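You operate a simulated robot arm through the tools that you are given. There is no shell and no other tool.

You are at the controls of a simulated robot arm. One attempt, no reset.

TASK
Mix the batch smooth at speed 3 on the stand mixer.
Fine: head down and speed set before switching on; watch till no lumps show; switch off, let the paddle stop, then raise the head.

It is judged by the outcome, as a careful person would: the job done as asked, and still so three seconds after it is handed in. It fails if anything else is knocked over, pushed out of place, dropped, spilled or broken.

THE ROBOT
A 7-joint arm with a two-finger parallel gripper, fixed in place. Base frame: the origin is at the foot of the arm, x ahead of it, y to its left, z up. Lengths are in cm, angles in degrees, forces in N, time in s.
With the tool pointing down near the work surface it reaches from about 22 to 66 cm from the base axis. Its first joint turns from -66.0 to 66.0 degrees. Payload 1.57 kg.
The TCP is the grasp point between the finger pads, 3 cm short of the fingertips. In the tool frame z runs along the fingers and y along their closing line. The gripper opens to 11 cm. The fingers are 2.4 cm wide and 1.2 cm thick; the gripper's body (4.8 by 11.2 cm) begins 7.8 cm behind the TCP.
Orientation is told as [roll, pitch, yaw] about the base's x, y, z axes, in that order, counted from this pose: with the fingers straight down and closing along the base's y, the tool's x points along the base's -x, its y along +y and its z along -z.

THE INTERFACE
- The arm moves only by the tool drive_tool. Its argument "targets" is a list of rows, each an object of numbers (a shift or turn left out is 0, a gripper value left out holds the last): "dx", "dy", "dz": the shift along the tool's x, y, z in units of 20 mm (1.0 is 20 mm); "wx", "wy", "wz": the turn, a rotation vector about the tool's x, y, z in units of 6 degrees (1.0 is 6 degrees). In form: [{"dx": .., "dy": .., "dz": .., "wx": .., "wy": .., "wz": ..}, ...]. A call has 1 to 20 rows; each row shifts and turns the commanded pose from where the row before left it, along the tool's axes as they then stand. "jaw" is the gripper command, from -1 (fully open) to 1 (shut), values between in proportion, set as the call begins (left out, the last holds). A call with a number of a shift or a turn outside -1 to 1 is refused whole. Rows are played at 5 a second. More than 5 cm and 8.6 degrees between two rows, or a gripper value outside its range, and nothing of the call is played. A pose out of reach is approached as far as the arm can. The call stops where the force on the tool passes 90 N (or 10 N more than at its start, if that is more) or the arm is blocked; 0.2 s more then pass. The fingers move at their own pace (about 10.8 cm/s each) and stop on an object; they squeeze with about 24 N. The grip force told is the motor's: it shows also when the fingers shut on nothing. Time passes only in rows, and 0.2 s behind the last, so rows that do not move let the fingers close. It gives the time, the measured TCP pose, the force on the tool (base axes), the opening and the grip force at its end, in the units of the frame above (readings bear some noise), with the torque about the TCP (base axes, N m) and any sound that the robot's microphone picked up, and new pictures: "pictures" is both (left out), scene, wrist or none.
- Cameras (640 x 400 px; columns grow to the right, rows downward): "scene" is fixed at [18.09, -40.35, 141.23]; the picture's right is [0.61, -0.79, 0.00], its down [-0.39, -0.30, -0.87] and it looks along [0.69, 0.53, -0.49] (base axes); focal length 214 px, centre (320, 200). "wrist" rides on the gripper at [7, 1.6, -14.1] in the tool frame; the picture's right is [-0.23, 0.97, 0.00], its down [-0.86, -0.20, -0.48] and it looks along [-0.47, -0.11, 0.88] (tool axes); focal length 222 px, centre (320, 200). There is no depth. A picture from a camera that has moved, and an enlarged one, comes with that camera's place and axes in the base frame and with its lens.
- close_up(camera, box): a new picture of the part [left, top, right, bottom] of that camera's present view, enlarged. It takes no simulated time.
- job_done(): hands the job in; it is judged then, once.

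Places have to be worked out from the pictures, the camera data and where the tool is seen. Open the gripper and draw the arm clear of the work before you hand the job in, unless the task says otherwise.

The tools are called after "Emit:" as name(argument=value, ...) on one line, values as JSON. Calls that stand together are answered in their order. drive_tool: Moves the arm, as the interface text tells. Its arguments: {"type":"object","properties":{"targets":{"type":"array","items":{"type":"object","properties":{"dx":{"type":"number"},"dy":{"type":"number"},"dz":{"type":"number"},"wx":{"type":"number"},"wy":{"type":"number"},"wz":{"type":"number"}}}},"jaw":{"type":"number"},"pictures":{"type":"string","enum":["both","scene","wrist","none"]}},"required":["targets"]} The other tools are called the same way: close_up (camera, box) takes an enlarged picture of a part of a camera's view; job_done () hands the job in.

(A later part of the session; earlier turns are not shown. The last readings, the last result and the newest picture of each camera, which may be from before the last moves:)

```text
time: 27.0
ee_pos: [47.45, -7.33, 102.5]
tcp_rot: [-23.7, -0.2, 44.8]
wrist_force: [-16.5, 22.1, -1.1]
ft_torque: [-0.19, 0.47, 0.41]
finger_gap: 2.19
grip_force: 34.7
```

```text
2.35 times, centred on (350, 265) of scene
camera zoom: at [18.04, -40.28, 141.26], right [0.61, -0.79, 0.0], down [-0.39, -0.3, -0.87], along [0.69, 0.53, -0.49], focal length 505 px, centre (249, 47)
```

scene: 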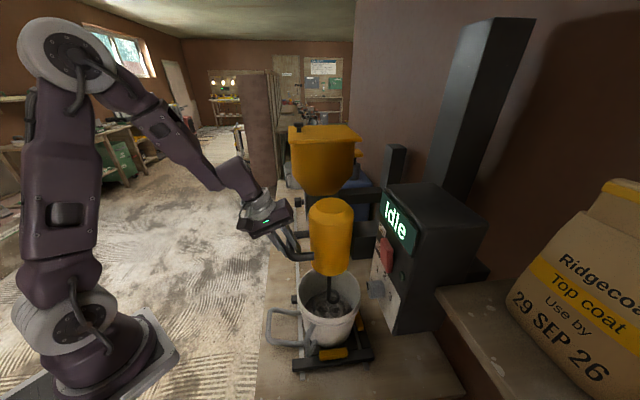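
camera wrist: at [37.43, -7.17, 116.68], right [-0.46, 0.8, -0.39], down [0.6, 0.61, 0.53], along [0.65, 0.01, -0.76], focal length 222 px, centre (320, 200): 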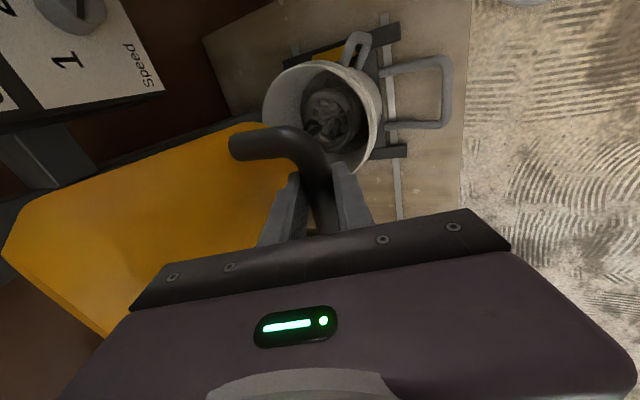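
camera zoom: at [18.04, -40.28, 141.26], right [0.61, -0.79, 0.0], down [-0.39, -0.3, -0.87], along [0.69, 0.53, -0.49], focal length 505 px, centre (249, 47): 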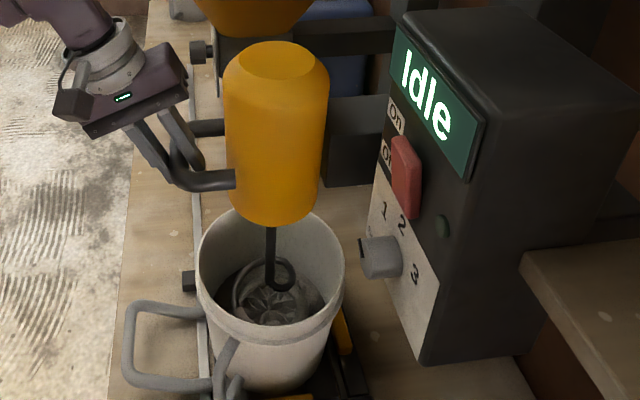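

No stop yet at 18 cm. I'll trim the sideways load and keep creeping down in small steps.

Emit:
drive_tool(targets=[{"dy": 0.11, "dz": 0.1}, {"dy": 0.05, "dz": 0.115}, {"dy": 0.05, "dz": 0.115}, {"dy": 0.05, "dz": 0.115}], pictures="scene")

```text
time: 28.0
ee_pos: [47.52, -7.47, 101.73]
tcp_rot: [-23.8, -0.5, 44.7]
wrist_force: [0.0, -0.6, 32.9]
ft_torque: [-0.35, 0.25, 0.73]
finger_gap: 2.19
grip_force: 34.9
```

scene: 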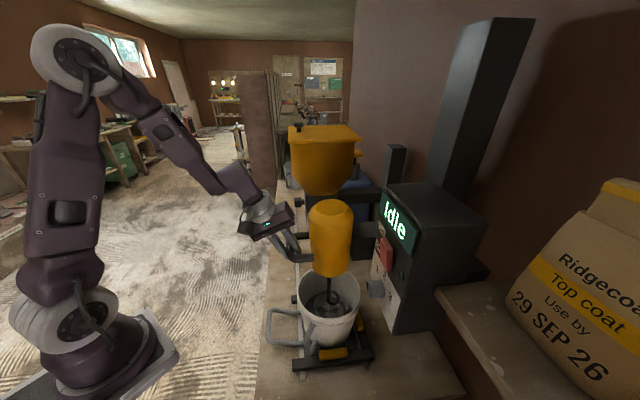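

Vertical force jumped to 33 N at z 101.7, so the head is on its lower stop. I'll ease the pressure off, then open the jaws to 5 cm and check that the head stays down.

Emit:
drive_tool(targets=[{"dy": -0.05, "dz": -0.115}, {}], pictures="none")

Emit:
drive_tool(targets=[{}, {}, {}, {}, {}], jaw=0.09, pictures="both")

Emit:
close_up(camera="scene", box=[230, 160, 430, 320])

```text
time: 28.6
ee_pos: [47.57, -7.46, 101.68]
tcp_rot: [-23.7, -0.3, 44.6]
wrist_force: [28.7, -21.2, -3.4]
ft_torque: [-0.14, 0.27, 0.53]
finger_gap: 2.16
grip_force: 34.4
```

```text
time: 29.8
ee_pos: [47.45, -7.26, 101.76]
tcp_rot: [-23.6, -0.4, 44.8]
wrist_force: [-0.2, 0.5, -0.6]
ft_torque: [-0.02, 0.01, 0.0]
finger_gap: 4.97
grip_force: 0.0
camera wrist: at [37.45, -7.12, 113.93], right [-0.46, 0.8, -0.39], down [0.6, 0.61, 0.52], along [0.65, 0.01, -0.76], focal length 222 px, centre (320, 200)
```

scene: 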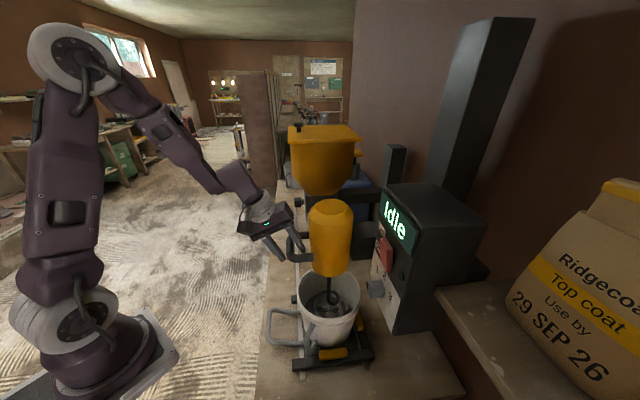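
wrist: 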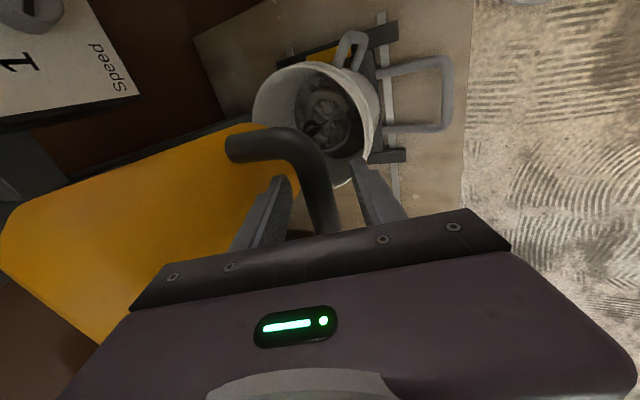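

```text
2.50 times, centred on (330, 240) of scene
camera zoom: at [18.09, -40.35, 141.23], right [0.61, -0.79, 0.0], down [-0.39, -0.3, -0.87], along [0.69, 0.53, -0.49], focal length 536 px, centre (295, 100)
```

zoom: 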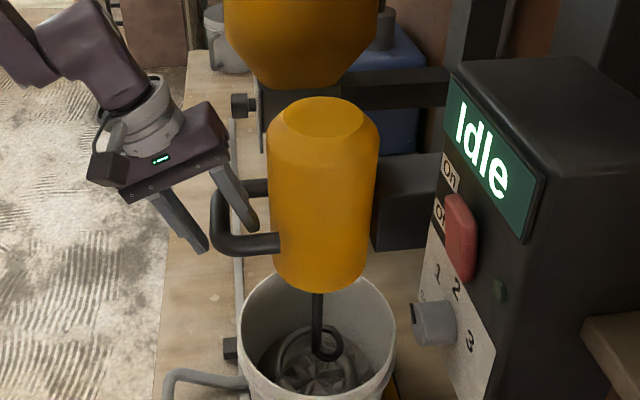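

The head stayed down when released, with the lowered bar at about [47.5, -7.3, 101.6]. Triangulating the panel from three views puts the rocker at about [49.0, -32.3, 112.8] and the knob face at about [48.0, -30.7, 103.1]. I'll back off the handle and move in front of the panel.

Emit:
drive_tool(targets=[{"dz": -0.8}, {"dz": -0.8}, {"dz": -0.8}, {"dz": -0.8}, {"dz": -0.8}, {"dx": 0.9, "dy": 0.19, "dz": 0.1}, {"dx": 0.9, "dy": 0.19, "dz": 0.1}, {"dx": 0.9, "dy": 0.19, "dz": 0.1}, {"dx": 0.9, "dy": 0.19, "dz": 0.1}, {"dx": 0.9, "dy": 0.19, "dz": 0.1}, {"dx": 0.9, "dy": 0.19, "dz": 0.1}, {"dx": 0.9, "dy": 0.19, "dz": 0.1}, {"dx": 0.9, "dy": 0.19, "dz": 0.1}, {"dx": 0.9, "dy": 0.19, "dz": 0.1}], pictures="both")

```text
time: 32.8
ee_pos: [34.38, -13.46, 107.95]
tcp_rot: [-23.5, -0.6, 44.7]
wrist_force: [0.6, 0.2, 0.0]
ft_torque: [-0.02, 0.04, 0.01]
finger_gap: 4.98
grip_force: 0.0
out of reach, approached as far as the arm can: row 10, 11, 12, 13, 14
camera wrist: at [24.47, -13.23, 120.11], right [-0.46, 0.8, -0.39], down [0.6, 0.6, 0.53], along [0.65, 0.01, -0.76], focal length 222 px, centre (320, 200)
```

scene: 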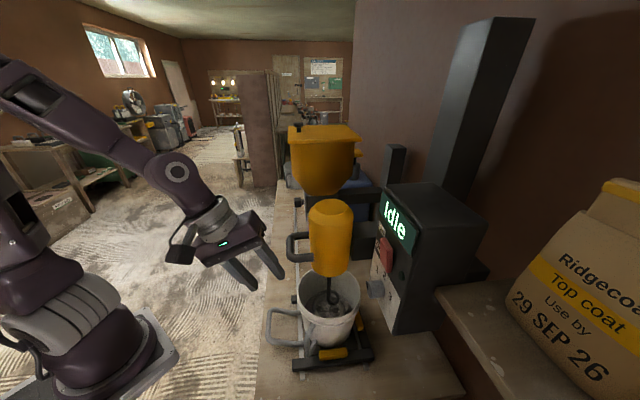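
wrist: 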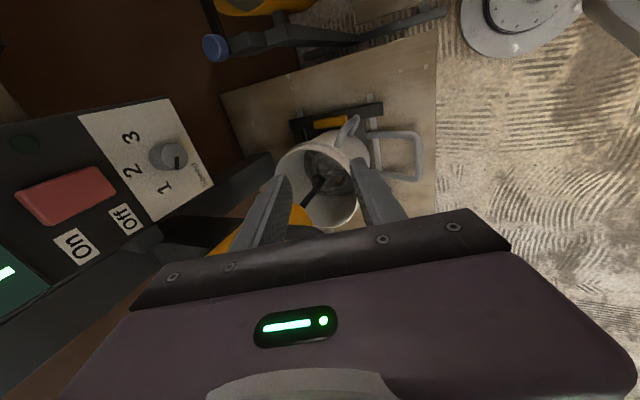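

The limit comes from the wrist roll: yaw +45 at this azimuth is too far from the arm's natural roll. I'll roll the tool back 90° to the natural orientation, closing along the bench, and then pitch up to horizontal facing the panel.

Emit:
drive_tool(targets=[{"wz": 1}, {"wz": 1}, {"wz": 1}, {"wz": 1}, {"wz": 1}, {"wz": 1}, {"wz": 1}, {"wz": 1}, {"wz": 1}, {"wz": 1}, {"wz": 1}, {"wz": 1}, {"wz": 1}, {"wz": 1}, {"wz": 1}], pictures="none")

Emit:
drive_tool(targets=[{"wy": -1}, {"wy": -1}, {"wy": -1}, {"wy": -1}, {"wy": -1}, {"wy": -1}, {"wy": -1}, {"wy": -1}, {"wy": -1}, {"wy": -1}, {"wy": -1}], pictures="both")

```text
time: 36.0
ee_pos: [34.4, -13.47, 107.95]
tcp_rot: [0.5, -23.7, -45.6]
wrist_force: [0.3, 0.5, -0.1]
ft_torque: [0.01, -0.02, -0.03]
finger_gap: 5.01
grip_force: 0.2
```

```text
time: 38.4
ee_pos: [32.78, -12.62, 126.51]
tcp_rot: [3.9, -79.4, -48.0]
wrist_force: [-1.0, 0.9, -0.5]
ft_torque: [0.0, 0.0, 0.0]
finger_gap: 5.0
grip_force: 0.1
out of reach, approached as far as the arm can: row 1, 2, 3, 4, 5, 6, 7, 8, 9, 11
camera wrist: at [23.21, -0.84, 122.05], right [0.71, 0.67, 0.24], down [-0.37, 0.07, 0.93], along [0.6, -0.74, 0.3], focal length 222 px, centre (320, 200)
```

scene: 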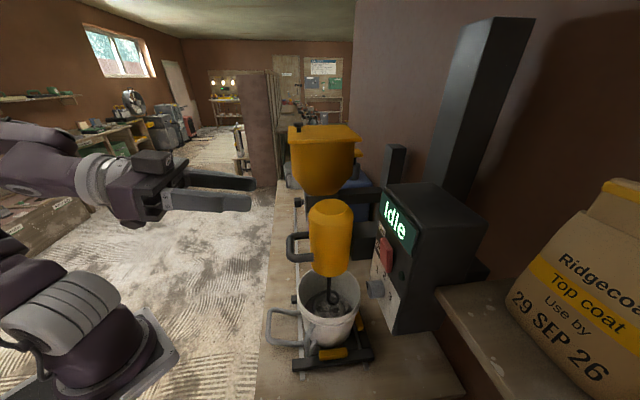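
wrist: 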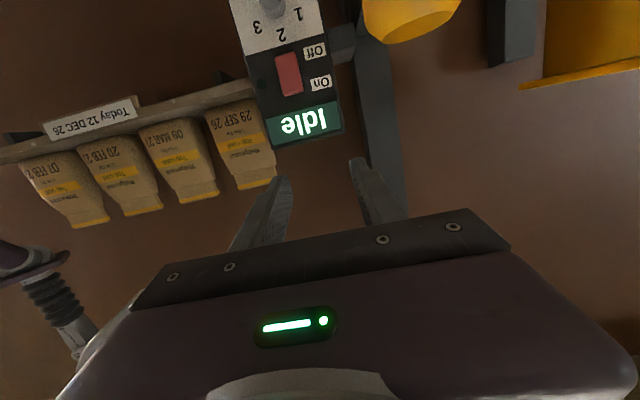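

Pitching up this close in pushed the arm upward, because the wrist is too near the base. The panel itself is further out, so I'll move forward and down toward it and check that the pose becomes reachable.

Emit:
drive_tool(targets=[{"dz": 1}, {"dz": 1}, {"dz": 1}, {"dz": 1}], pictures="none")

Emit:
drive_tool(targets=[{"dx": 0.8, "wy": -0.5}, {"dx": 0.8, "wy": -0.5}, {"dx": 0.8, "wy": -0.5}, {"dx": 0.8, "wy": -0.3}], pictures="both")

```text
time: 39.4
ee_pos: [38.51, -18.11, 124.73]
tcp_rot: [4.0, -79.6, -47.9]
wrist_force: [0.4, -0.2, 0.9]
ft_torque: [0.01, 0.0, -0.02]
finger_gap: 5.01
grip_force: 0.0
```

```text
time: 40.4
ee_pos: [38.47, -18.15, 124.77]
tcp_rot: [3.7, -79.5, -47.9]
wrist_force: [0.0, -0.5, -0.8]
ft_torque: [0.0, 0.01, 0.03]
finger_gap: 5.01
grip_force: 0.0
out of reach, approached as far as the arm can: row 1, 2, 3, 4
camera wrist: at [28.81, -6.2, 120.42], right [0.71, 0.67, 0.24], down [-0.37, 0.07, 0.93], along [0.6, -0.74, 0.3], focal length 222 px, centre (320, 200)
```

scene: 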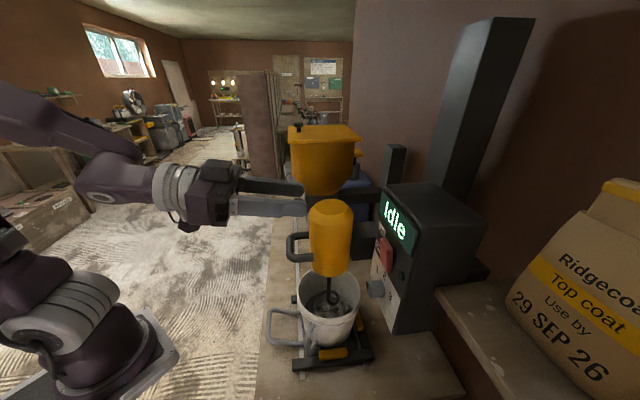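
wrist: 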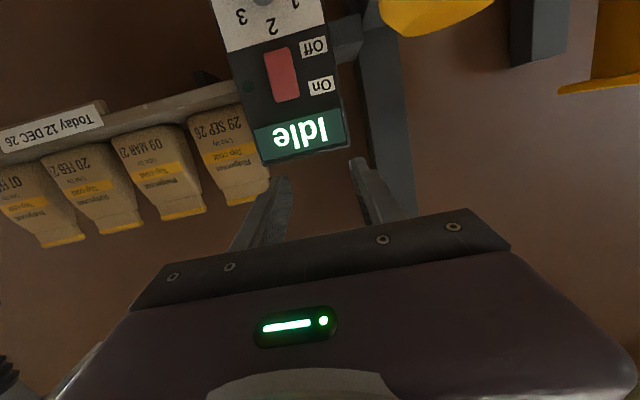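

Moving forward works but moving down does not: the wrist bend is at its limit here. Further out the forearm flattens, so I'll go forward a little more and test moving down again.

Emit:
drive_tool(targets=[{"dz": 0.8}, {"dz": 0.8}, {"dz": 0.8}], pictures="none")

Emit:
drive_tool(targets=[{"dx": 0.5}, {"dx": 0.5}, {"dx": 0.5}, {"dx": 0.5}], pictures="both")

```text
time: 41.2
ee_pos: [41.82, -21.38, 123.95]
tcp_rot: [4.6, -81.1, -48.5]
wrist_force: [0.8, 0.3, 0.8]
ft_torque: [-0.02, 0.0, 0.02]
finger_gap: 5.01
grip_force: 0.1
```

```text
time: 42.2
ee_pos: [41.38, -20.9, 123.15]
tcp_rot: [4.8, -81.2, -48.8]
wrist_force: [-1.0, 1.1, -0.1]
ft_torque: [0.04, 0.0, 0.03]
finger_gap: 5.01
grip_force: 0.1
out of reach, approached as far as the arm can: row 2, 3
camera wrist: at [31.78, -9.15, 118.36], right [0.7, 0.67, 0.24], down [-0.39, 0.09, 0.92], along [0.6, -0.73, 0.33], focal length 222 px, centre (320, 200)
```

scene: 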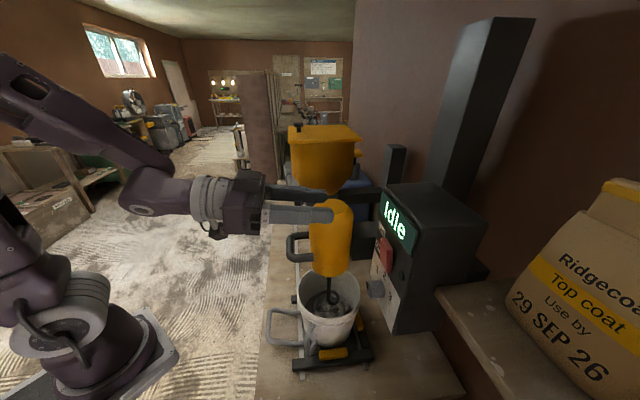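
wrist: 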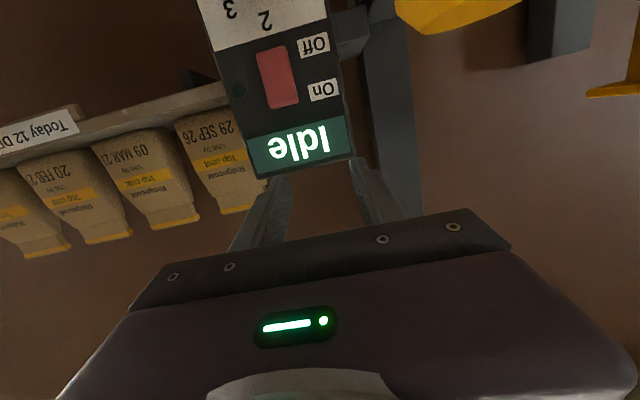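

The failures match the elbow being folded fully: each blocked pose has the wrist about 24 cm from the shoulder. Near the knob a horizontal tool should just be feasible, and a tilted approach keeps the wrist further out. I'll tilt the tool down to about 45° first.

Emit:
drive_tool(targets=[{"wy": 1}, {"wy": 1}, {"wy": 1}, {"wy": 1}, {"wy": 1}, {"wy": 1}], jaw=-0.3, pictures="both")

```text
time: 43.6
ee_pos: [41.53, -20.89, 123.12]
tcp_rot: [0.9, -45.2, -44.8]
wrist_force: [-0.1, -0.4, 0.2]
ft_torque: [-0.01, -0.01, 0.03]
finger_gap: 7.13
grip_force: 0.1
camera wrist: at [31.87, -9.23, 128.13], right [0.79, 0.59, 0.17], down [0.04, -0.34, 0.94], along [0.61, -0.74, -0.29], focal length 222 px, centre (320, 200)
```

scene: 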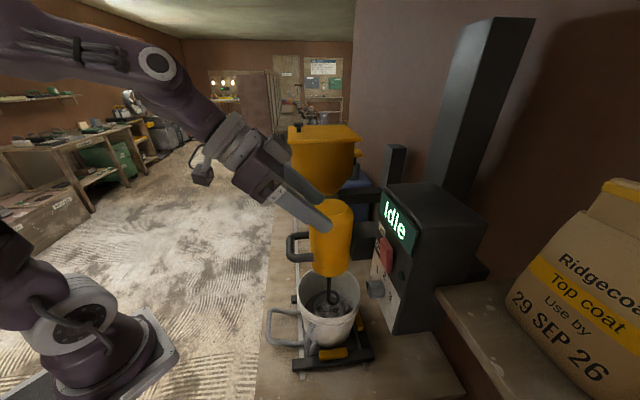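
wrist: 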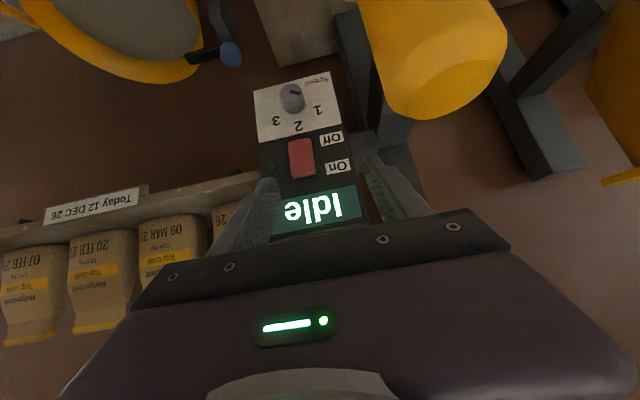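

The pose is good and the whole panel is in view. I'll enlarge it to refine the knob and rocker positions.

Emit:
close_up(camera="wrist", box=[240, 65, 370, 245])

Emit:
close_up(camera="wrist", box=[250, 65, 350, 125])

```text
2.22 times, centred on (305, 155) of wrist
camera zoom: at [31.87, -9.23, 128.13], right [0.79, 0.59, 0.17], down [0.04, -0.34, 0.94], along [0.61, -0.74, -0.29], focal length 494 px, centre (353, 300)
```

zoom: 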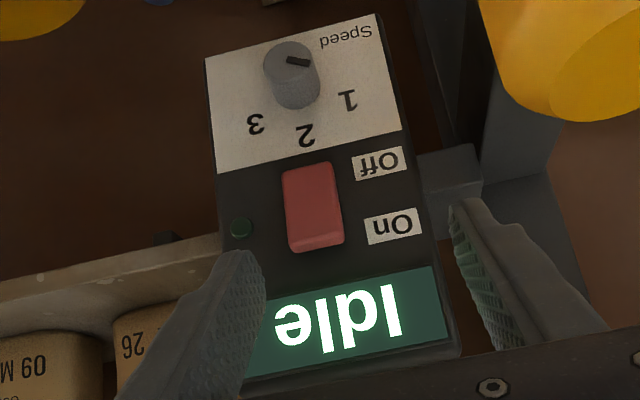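

```text
6.40 times, centred on (300, 95) of wrist
camera zoom: at [31.87, -9.23, 128.13], right [0.79, 0.59, 0.17], down [0.04, -0.34, 0.94], along [0.61, -0.74, -0.29], focal length 1422 px, centre (448, 872)
```

zoom: 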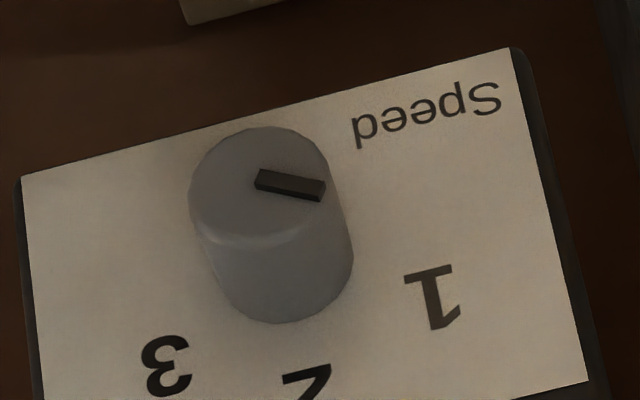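

My knob and rocker estimates project to within a few mm of where they appear. The knob face is at v≈55.6, z≈102.8, about 3.3 cm across and 2.5 cm proud of the plate. I'll move to a tilted pre-grasp about 8 cm from the knob.

Emit:
drive_tool(targets=[{"dx": 0.446, "dy": -0.153, "dz": 0.863}, {"dx": 0.446, "dy": -0.153, "dz": 0.863}, {"dx": 0.446, "dy": -0.153, "dz": 0.863}, {"dx": 0.446, "dy": -0.153, "dz": 0.863}, {"dx": 0.446, "dy": -0.153, "dz": 0.863}, {"dx": 0.446, "dy": -0.153, "dz": 0.863}, {"dx": 0.446, "dy": -0.153, "dz": 0.863}, {"dx": 0.446, "dy": -0.153, "dz": 0.863}], pictures="both")

```text
time: 45.4
ee_pos: [43.03, -25.57, 109.01]
tcp_rot: [1.0, -45.4, -44.7]
wrist_force: [0.4, -0.7, -0.6]
ft_torque: [0.01, 0.01, 0.02]
finger_gap: 7.16
grip_force: 0.0
out of reach, approached as far as the arm can: row 5, 6, 7
camera wrist: at [33.37, -13.99, 113.95], right [0.79, 0.59, 0.17], down [0.04, -0.33, 0.94], along [0.61, -0.74, -0.29], focal length 222 px, centre (320, 200)
```

scene: 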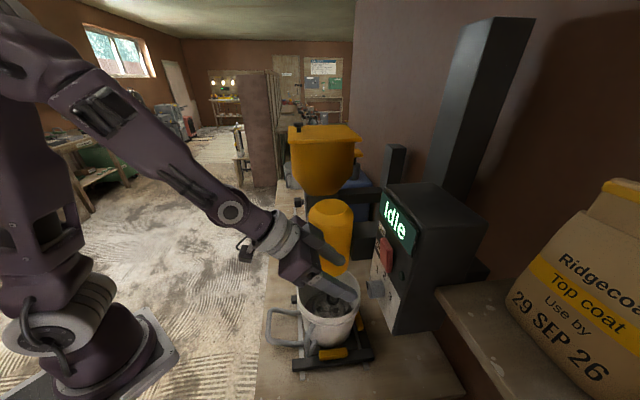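
wrist: 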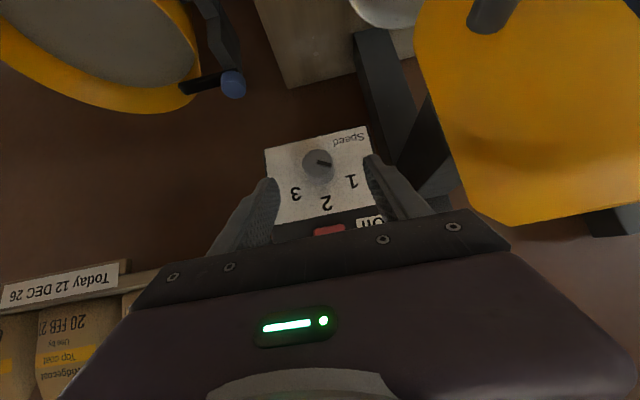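

It ended within a centimetre of the pre-grasp despite some limited rows. Now I'll roll the tool about -72° so it can turn the knob 120° clockwise in one grip.

Emit:
drive_tool(targets=[{"wz": -1}, {"wz": -1}, {"wz": -1}, {"wz": -1}, {"wz": -1}, {"wz": -1}, {"wz": -1}, {"wz": -1}, {"wz": -1}, {"wz": -1}, {"wz": -1}, {"wz": -1}], pictures="both")

```text
time: 48.0
ee_pos: [43.02, -25.56, 108.92]
tcp_rot: [-43.7, -13.3, 33.2]
wrist_force: [0.6, 0.0, -0.7]
ft_torque: [0.02, -0.03, 0.0]
finger_gap: 7.14
grip_force: 0.0
camera wrist: at [29.75, -21.18, 116.07], right [-0.07, 0.8, -0.6], down [0.5, 0.55, 0.67], along [0.86, -0.26, -0.44], focal length 222 px, centre (320, 200)
```

scene: 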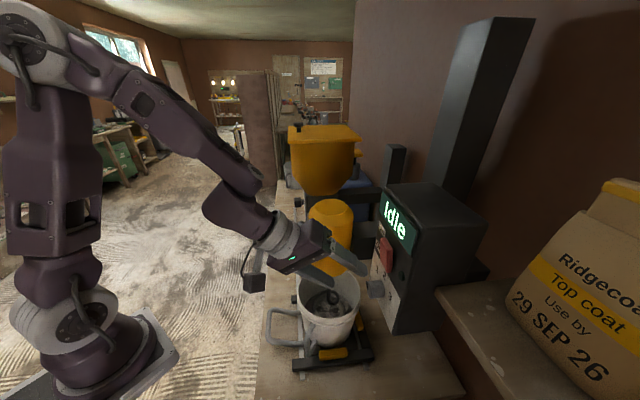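
wrist: 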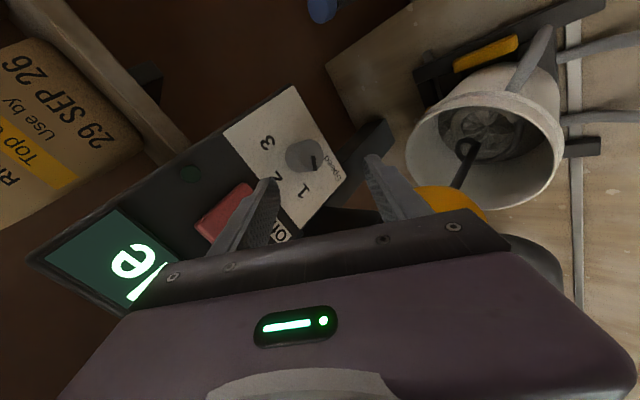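

The roll works, but a tilted, rolled tool would put one finger into the panel. Instead I'll roll back so the fingers close along the bench, straddle the knob at 45° tilt, then pitch level around it.

Emit:
drive_tool(targets=[{"wz": 1}, {"wz": 1}, {"wz": 1}, {"wz": 1}, {"wz": 1}, {"wz": 1}, {"wz": 1}, {"wz": 1}, {"wz": 1}, {"wz": 1}, {"wz": 1}, {"wz": 1}], pictures="both")

Emit:
close_up(camera="wrist", box=[230, 110, 410, 240])

```text
time: 50.6
ee_pos: [43.21, -25.74, 108.84]
tcp_rot: [1.1, -45.2, -45.0]
wrist_force: [-0.5, 0.4, 0.3]
ft_torque: [-0.05, -0.01, 0.0]
finger_gap: 7.15
grip_force: 0.0
camera wrist: at [33.58, -14.0, 113.81], right [0.79, 0.58, 0.18], down [0.04, -0.34, 0.94], along [0.61, -0.74, -0.29], focal length 222 px, centre (320, 200)
```

scene: 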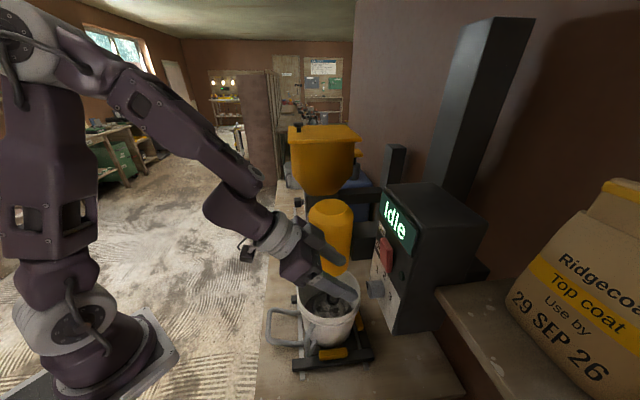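
wrist: 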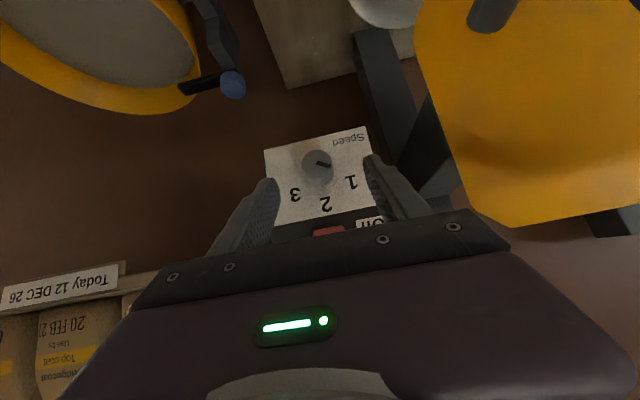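

```text
3.08 times, centred on (320, 175) of wrist
camera zoom: at [33.58, -14.0, 113.81], right [0.79, 0.58, 0.18], down [0.04, -0.34, 0.94], along [0.61, -0.74, -0.29], focal length 684 px, centre (320, 277)
```

zoom: 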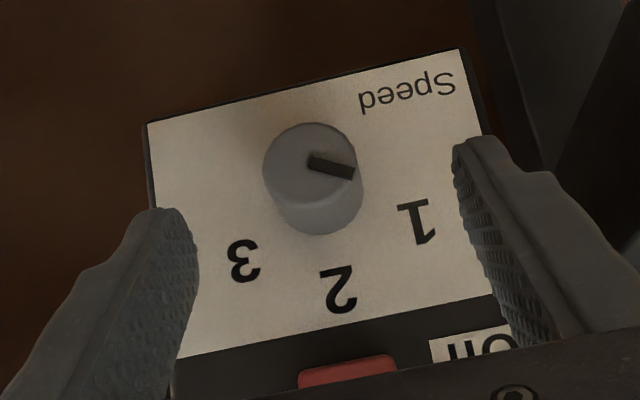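

The knob projects exactly where it appears and sits centred between the fingers. I'll advance about 8 cm along the tool axis so the fingers straddle it.

Emit:
drive_tool(targets=[{"dx": 0.04, "dy": -0.02, "dz": 0.7}, {"dx": 0.04, "dy": -0.02, "dz": 0.7}, {"dx": 0.04, "dy": -0.02, "dz": 0.7}, {"dx": 0.04, "dy": -0.02, "dz": 0.7}, {"dx": 0.04, "dy": -0.02, "dz": 0.6}, {"dz": 0.5}], pictures="both")

Emit:
close_up(camera="wrist", box=[230, 110, 410, 240])

Emit:
close_up(camera="scene", box=[290, 210, 430, 320])

```text
time: 52.0
ee_pos: [46.9, -29.43, 102.98]
tcp_rot: [1.0, -45.3, -44.8]
wrist_force: [-0.1, -0.6, -0.4]
ft_torque: [0.0, -0.01, 0.0]
finger_gap: 7.17
grip_force: 0.0
camera wrist: at [37.28, -17.82, 107.98], right [0.79, 0.59, 0.17], down [0.04, -0.33, 0.94], along [0.61, -0.74, -0.29], focal length 222 px, centre (320, 200)
```

scene: 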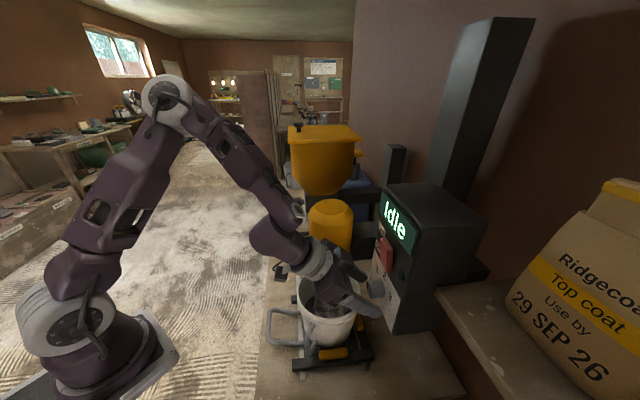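
wrist: 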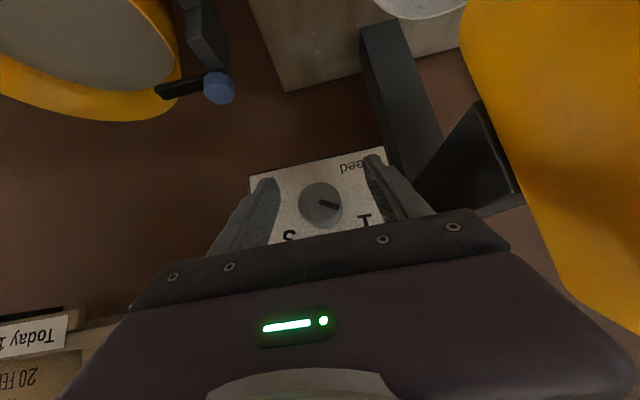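

```text
3.08 times, centred on (320, 175) of wrist
camera zoom: at [37.28, -17.82, 107.98], right [0.79, 0.59, 0.17], down [0.04, -0.33, 0.94], along [0.61, -0.74, -0.29], focal length 684 px, centre (320, 277)
```

zoom: 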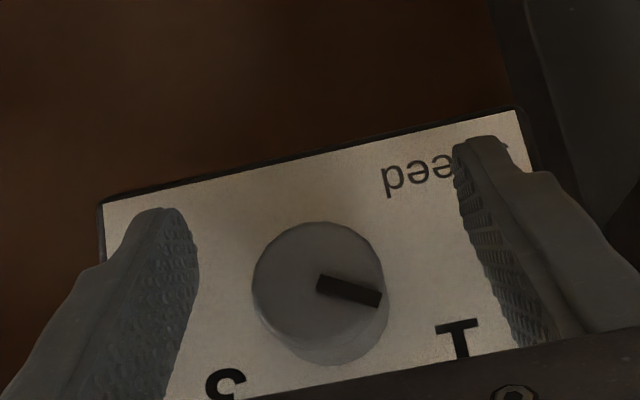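

```text
3.64 times, centred on (360, 265) of scene
camera zoom: at [18.09, -40.35, 141.23], right [0.61, -0.79, 0.0], down [-0.39, -0.3, -0.87], along [0.69, 0.53, -0.49], focal length 780 px, centre (174, -36)
```

zoom: 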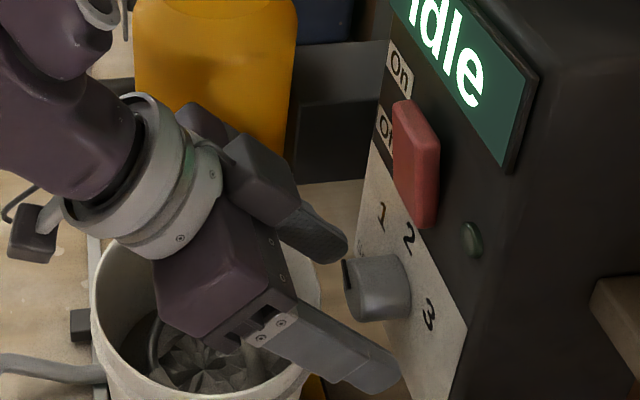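

The fingers straddle the knob with no contact. Now I'll pitch the tool up toward level in place, checking that the TCP holds.

Emit:
drive_tool(targets=[{"wy": -1}, {"wy": -1}, {"wy": -1}, {"wy": -1}], pictures="scene")

```text
time: 53.0
ee_pos: [46.82, -29.4, 103.33]
tcp_rot: [1.8, -69.4, -45.8]
wrist_force: [0.0, 0.1, -0.2]
ft_torque: [0.0, -0.03, -0.04]
finger_gap: 7.18
grip_force: 0.1
```

scene: 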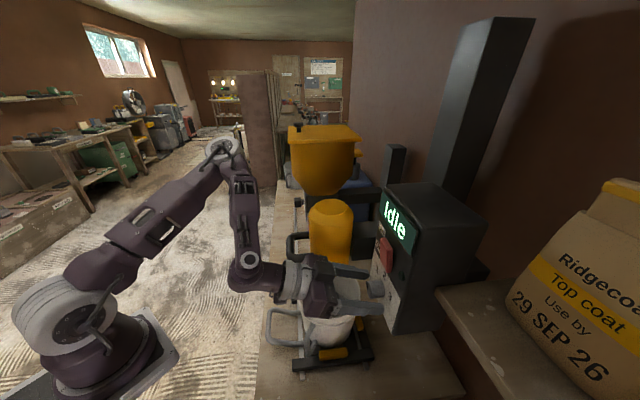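

The TCP held within a few mm at 20° below level. I'll continue to level.

Emit:
drive_tool(targets=[{"wy": -0.8}, {"wy": -0.8}, {"wy": -0.8}, {"wy": -0.8}], pictures="both")

Emit:
close_up(camera="scene", box=[290, 210, 430, 320])

Emit:
close_up(camera="wrist", box=[230, 110, 410, 240])

```text
time: 54.0
ee_pos: [48.37, -27.04, 107.75]
tcp_rot: [20.3, -88.0, -64.6]
wrist_force: [-0.9, 0.2, 0.4]
ft_torque: [0.0, 0.02, 0.01]
finger_gap: 7.15
grip_force: 0.1
out of reach, approached as far as the arm can: row 2, 3, 4
camera wrist: at [39.19, -15.62, 101.04], right [0.68, 0.69, 0.24], down [-0.47, 0.16, 0.87], along [0.56, -0.71, 0.43], focal length 222 px, centre (320, 200)
```

scene: 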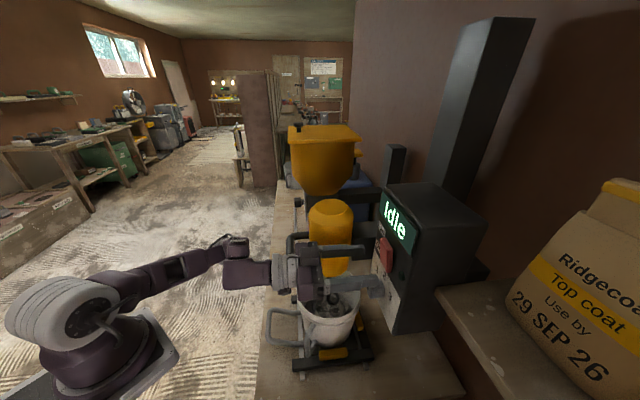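
wrist: 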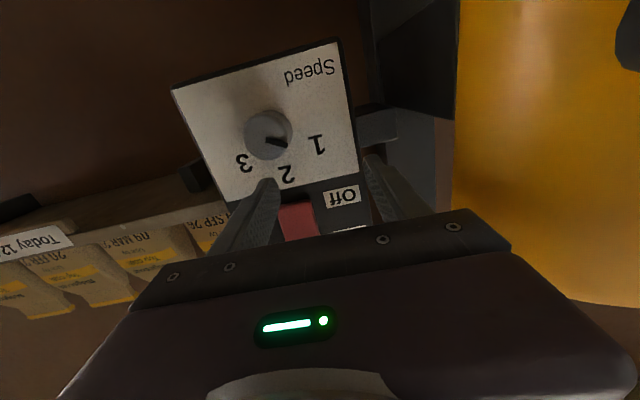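

```text
3.64 times, centred on (360, 265) of scene
camera zoom: at [18.09, -40.35, 141.23], right [0.61, -0.79, 0.0], down [-0.39, -0.3, -0.87], along [0.69, 0.53, -0.49], focal length 780 px, centre (174, -36)
```

zoom: 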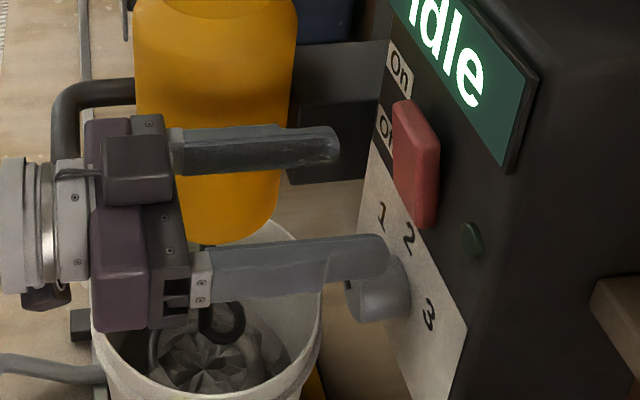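

```text
3.08 times, centred on (320, 175) of wrist
camera zoom: at [39.19, -15.62, 101.04], right [0.68, 0.69, 0.24], down [-0.47, 0.16, 0.87], along [0.56, -0.71, 0.43], focal length 684 px, centre (320, 277)
```

zoom: 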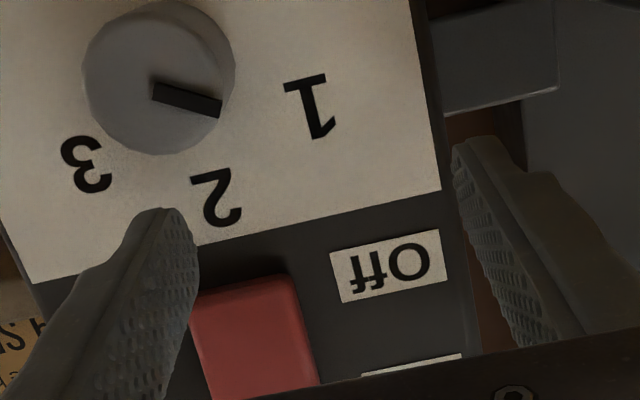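

The arm switched to a lower-elbow posture and the tool is now level, but at [48.4, -27.0, 107.7] rather than on the knob, and nothing was touched. I'll first slide along -u to centre above the knob, then test going down.

Emit:
drive_tool(targets=[{"dy": -0.5}, {"dy": -0.5}, {"dy": -0.45}], pictures="scene")

```text
time: 54.8
ee_pos: [47.01, -28.59, 108.96]
tcp_rot: [20.4, -88.1, -64.8]
wrist_force: [-0.5, 0.2, -0.2]
ft_torque: [0.01, -0.02, 0.0]
finger_gap: 7.13
grip_force: 0.1
out of reach, approached as far as the arm can: row 1, 2, 3
```

scene: 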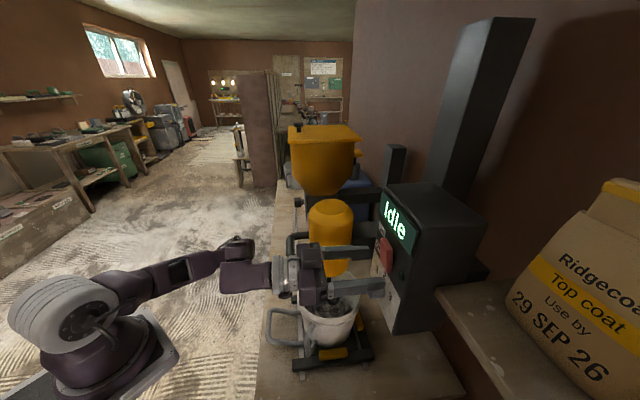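

It slid to u≈13.0 but drifted up slightly to z 109. I'll try going straight down now.

Emit:
drive_tool(targets=[{"dx": 0.4}, {"dx": 0.4}, {"dx": 0.4}, {"dx": 0.4}], pictures="scene")

```text
time: 55.8
ee_pos: [47.76, -27.28, 107.98]
tcp_rot: [20.4, -88.1, -64.7]
wrist_force: [-1.6, 0.1, -0.5]
ft_torque: [-0.01, -0.04, 0.03]
finger_gap: 7.15
grip_force: 0.0
out of reach, approached as far as the arm can: row 1, 2, 3, 4
```

scene: 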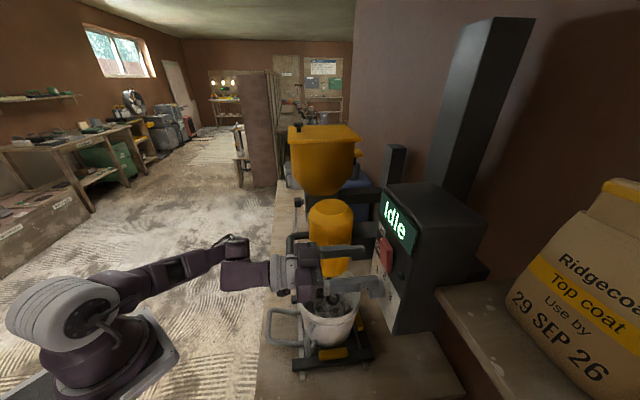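

Holding level runs into the arm's limit, but a 20° down-tilt was reachable exactly at the knob. Turning about the knob's own axis from that tilt will work in two grips of 60° each. I'll back off slightly and tilt down again.

Emit:
drive_tool(targets=[{"dz": -0.4}, {"dz": -0.4, "wy": 1}, {"dz": -0.2, "wy": 1}, {"wy": 1}, {"wy": 0.3}], pictures="both")

```text
time: 57.0
ee_pos: [46.92, -26.01, 108.01]
tcp_rot: [2.0, -68.7, -46.0]
wrist_force: [0.5, 0.6, -0.5]
ft_torque: [-0.03, 0.0, -0.01]
finger_gap: 7.13
grip_force: 0.1
out of reach, approached as far as the arm can: row 1
camera wrist: at [36.88, -13.82, 106.66], right [0.74, 0.64, 0.22], down [-0.24, -0.06, 0.97], along [0.63, -0.77, 0.11], focal length 222 px, centre (320, 200)
```

scene: 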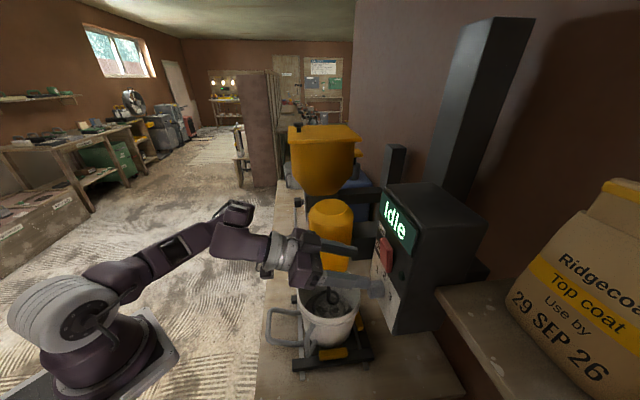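
wrist: 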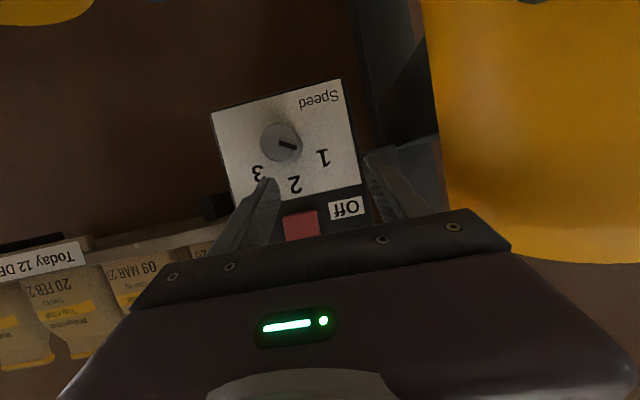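

Tilt 21° is fine here. I'll shift -u to centre on the knob, then go down and forward to straddle it.

Emit:
drive_tool(targets=[{"dy": -0.64}, {"dy": -0.63}, {"dx": 0.39, "dz": 0.41}, {"dx": 0.39, "dz": 0.41}, {"dx": 0.39, "dz": 0.41}, {"dx": 0.39, "dz": 0.41}, {"dx": 0.39, "dz": 0.41}], pictures="both")

Emit:
close_up(camera="wrist", box=[230, 110, 410, 240])

Emit:
close_up(camera="scene", box=[290, 210, 430, 320])

```text
time: 58.6
ee_pos: [46.89, -29.47, 102.88]
tcp_rot: [1.9, -68.7, -45.8]
wrist_force: [0.0, 0.5, -0.2]
ft_torque: [0.02, 0.0, 0.02]
finger_gap: 7.18
grip_force: 0.0
camera wrist: at [36.81, -17.26, 101.45], right [0.74, 0.64, 0.22], down [-0.24, -0.06, 0.97], along [0.63, -0.77, 0.11], focal length 222 px, centre (320, 200)
```

scene: 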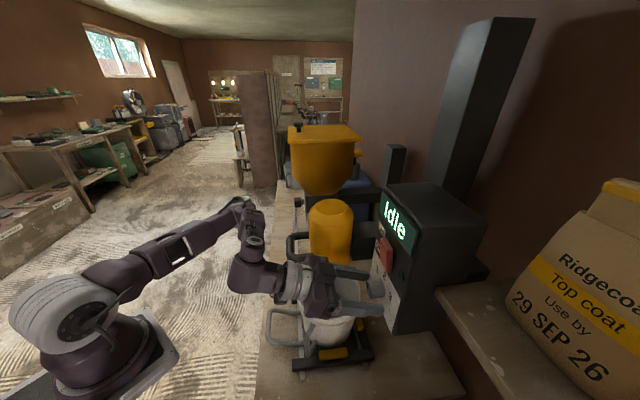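
wrist: 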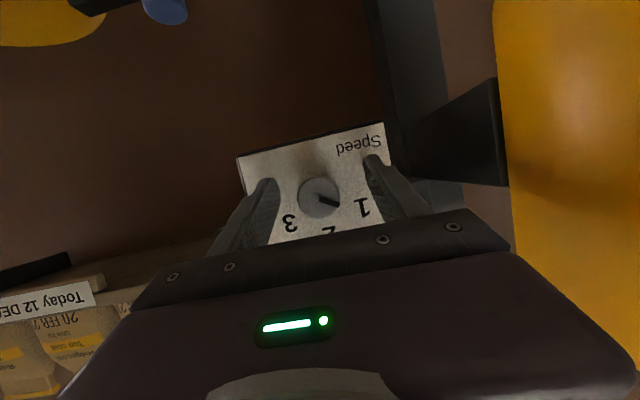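

```text
3.08 times, centred on (320, 175) of wrist
camera zoom: at [36.81, -17.26, 101.45], right [0.74, 0.64, 0.22], down [-0.24, -0.06, 0.97], along [0.63, -0.77, 0.11], focal length 684 px, centre (320, 277)
```

zoom: 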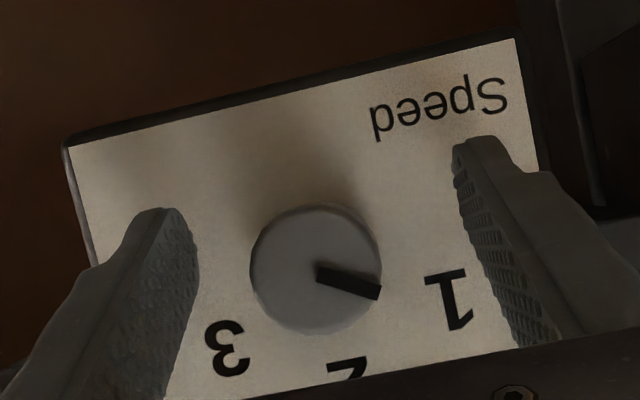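

```text
3.64 times, centred on (360, 265) of scene
camera zoom: at [18.09, -40.35, 141.23], right [0.61, -0.79, 0.0], down [-0.39, -0.3, -0.87], along [0.69, 0.53, -0.49], focal length 780 px, centre (174, -36)
```

zoom: 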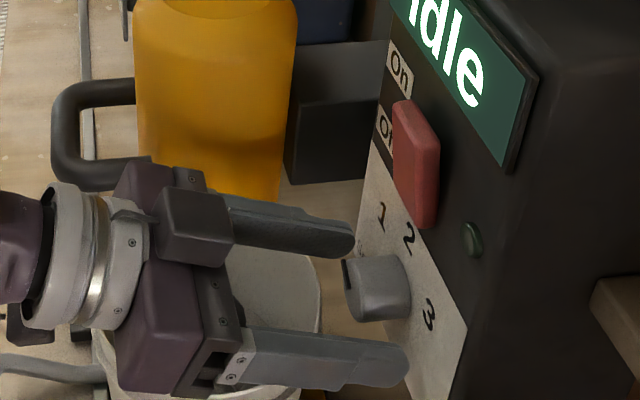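

The fingers straddle the knob exactly as planned, with no contact. With the fingers open I'll pre-rotate 30° counter-clockwise about the knob axis.

Emit:
drive_tool(targets=[{"wz": -0.93, "wx": 0.363}, {"wz": -0.93, "wx": 0.363}, {"wz": -0.93, "wx": 0.363}, {"wz": -0.93, "wx": 0.363}, {"wz": -0.93, "wx": 0.363}], pictures="both")

Emit:
close_up(camera="scene", box=[290, 210, 430, 320])

```text
time: 59.8
ee_pos: [46.94, -29.43, 102.86]
tcp_rot: [-57.2, -54.3, 7.3]
wrist_force: [-0.2, 0.3, -0.1]
ft_torque: [0.03, -0.01, 0.0]
finger_gap: 7.14
grip_force: 0.1
camera wrist: at [36.23, -17.92, 100.84], right [0.72, 0.63, -0.29], down [0.11, 0.31, 0.94], along [0.68, -0.72, 0.15], focal length 222 px, centre (320, 200)
```

scene: 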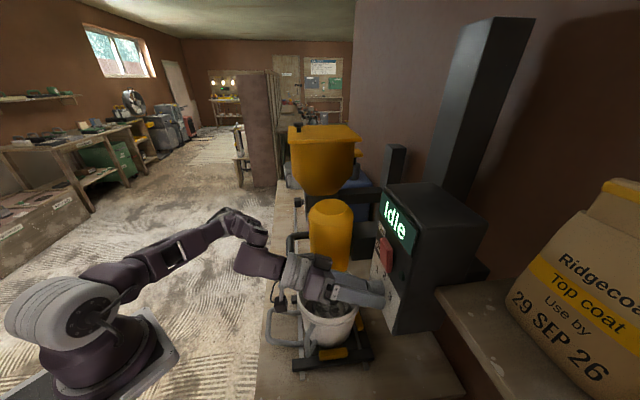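
wrist: 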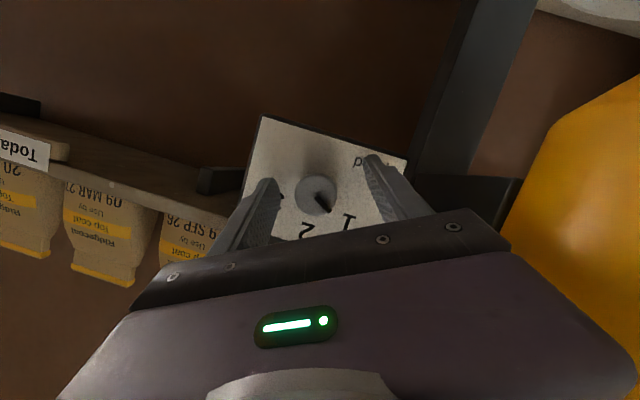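

```text
3.64 times, centred on (360, 265) of scene
camera zoom: at [18.09, -40.35, 141.23], right [0.61, -0.79, 0.0], down [-0.39, -0.3, -0.87], along [0.69, 0.53, -0.49], focal length 780 px, centre (174, -36)
```

zoom: 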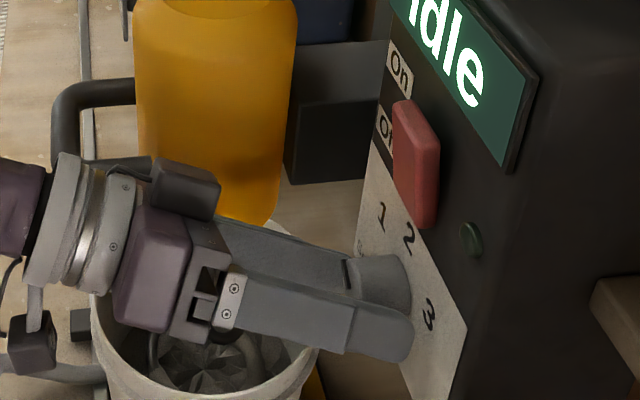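

Position held at the knob axis. I'll close on the knob.

Emit:
drive_tool(targets=[{}, {}, {}, {}], jaw=1, pictures="both")

Emit:
close_up(camera="wrist", box=[230, 110, 410, 240])

```text
time: 60.8
ee_pos: [46.55, -29.78, 103.17]
tcp_rot: [-57.6, -54.4, 7.1]
wrist_force: [-19.4, -34.7, 18.3]
ft_torque: [-0.28, -0.47, -1.1]
finger_gap: 3.29
grip_force: 41.1
camera wrist: at [36.04, -18.11, 100.91], right [0.73, 0.62, -0.29], down [0.11, 0.31, 0.94], along [0.67, -0.72, 0.16], focal length 222 px, centre (320, 200)
```

scene: 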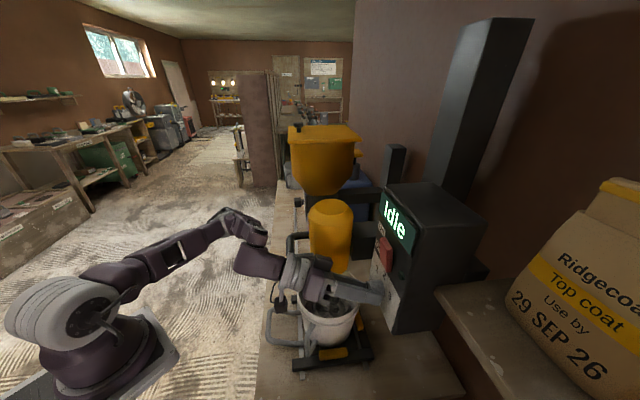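
wrist: 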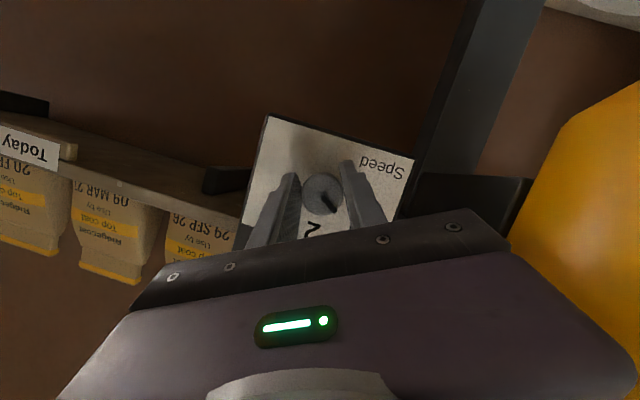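

```text
3.08 times, centred on (320, 175) of wrist
camera zoom: at [36.04, -18.11, 100.91], right [0.73, 0.62, -0.29], down [0.11, 0.31, 0.94], along [0.67, -0.72, 0.16], focal length 684 px, centre (320, 277)
```

zoom: 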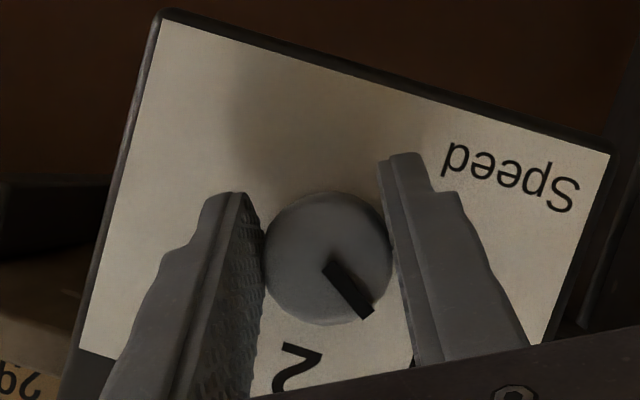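

The knob is gripped (gap 3.3 cm), but the fingers met it off-centre by about 0.6 cm, giving a 44 N load. I'll shift the command by that amount to unload.

Emit:
drive_tool(targets=[{"dy": -0.15}, {"dy": -0.13}, {}], pictures="none")

```text
time: 61.6
ee_pos: [46.55, -29.81, 103.02]
tcp_rot: [-56.8, -54.3, 7.1]
wrist_force: [-21.0, -1.5, 3.0]
ft_torque: [-0.1, -0.17, -0.97]
finger_gap: 3.3
grip_force: 40.9
```

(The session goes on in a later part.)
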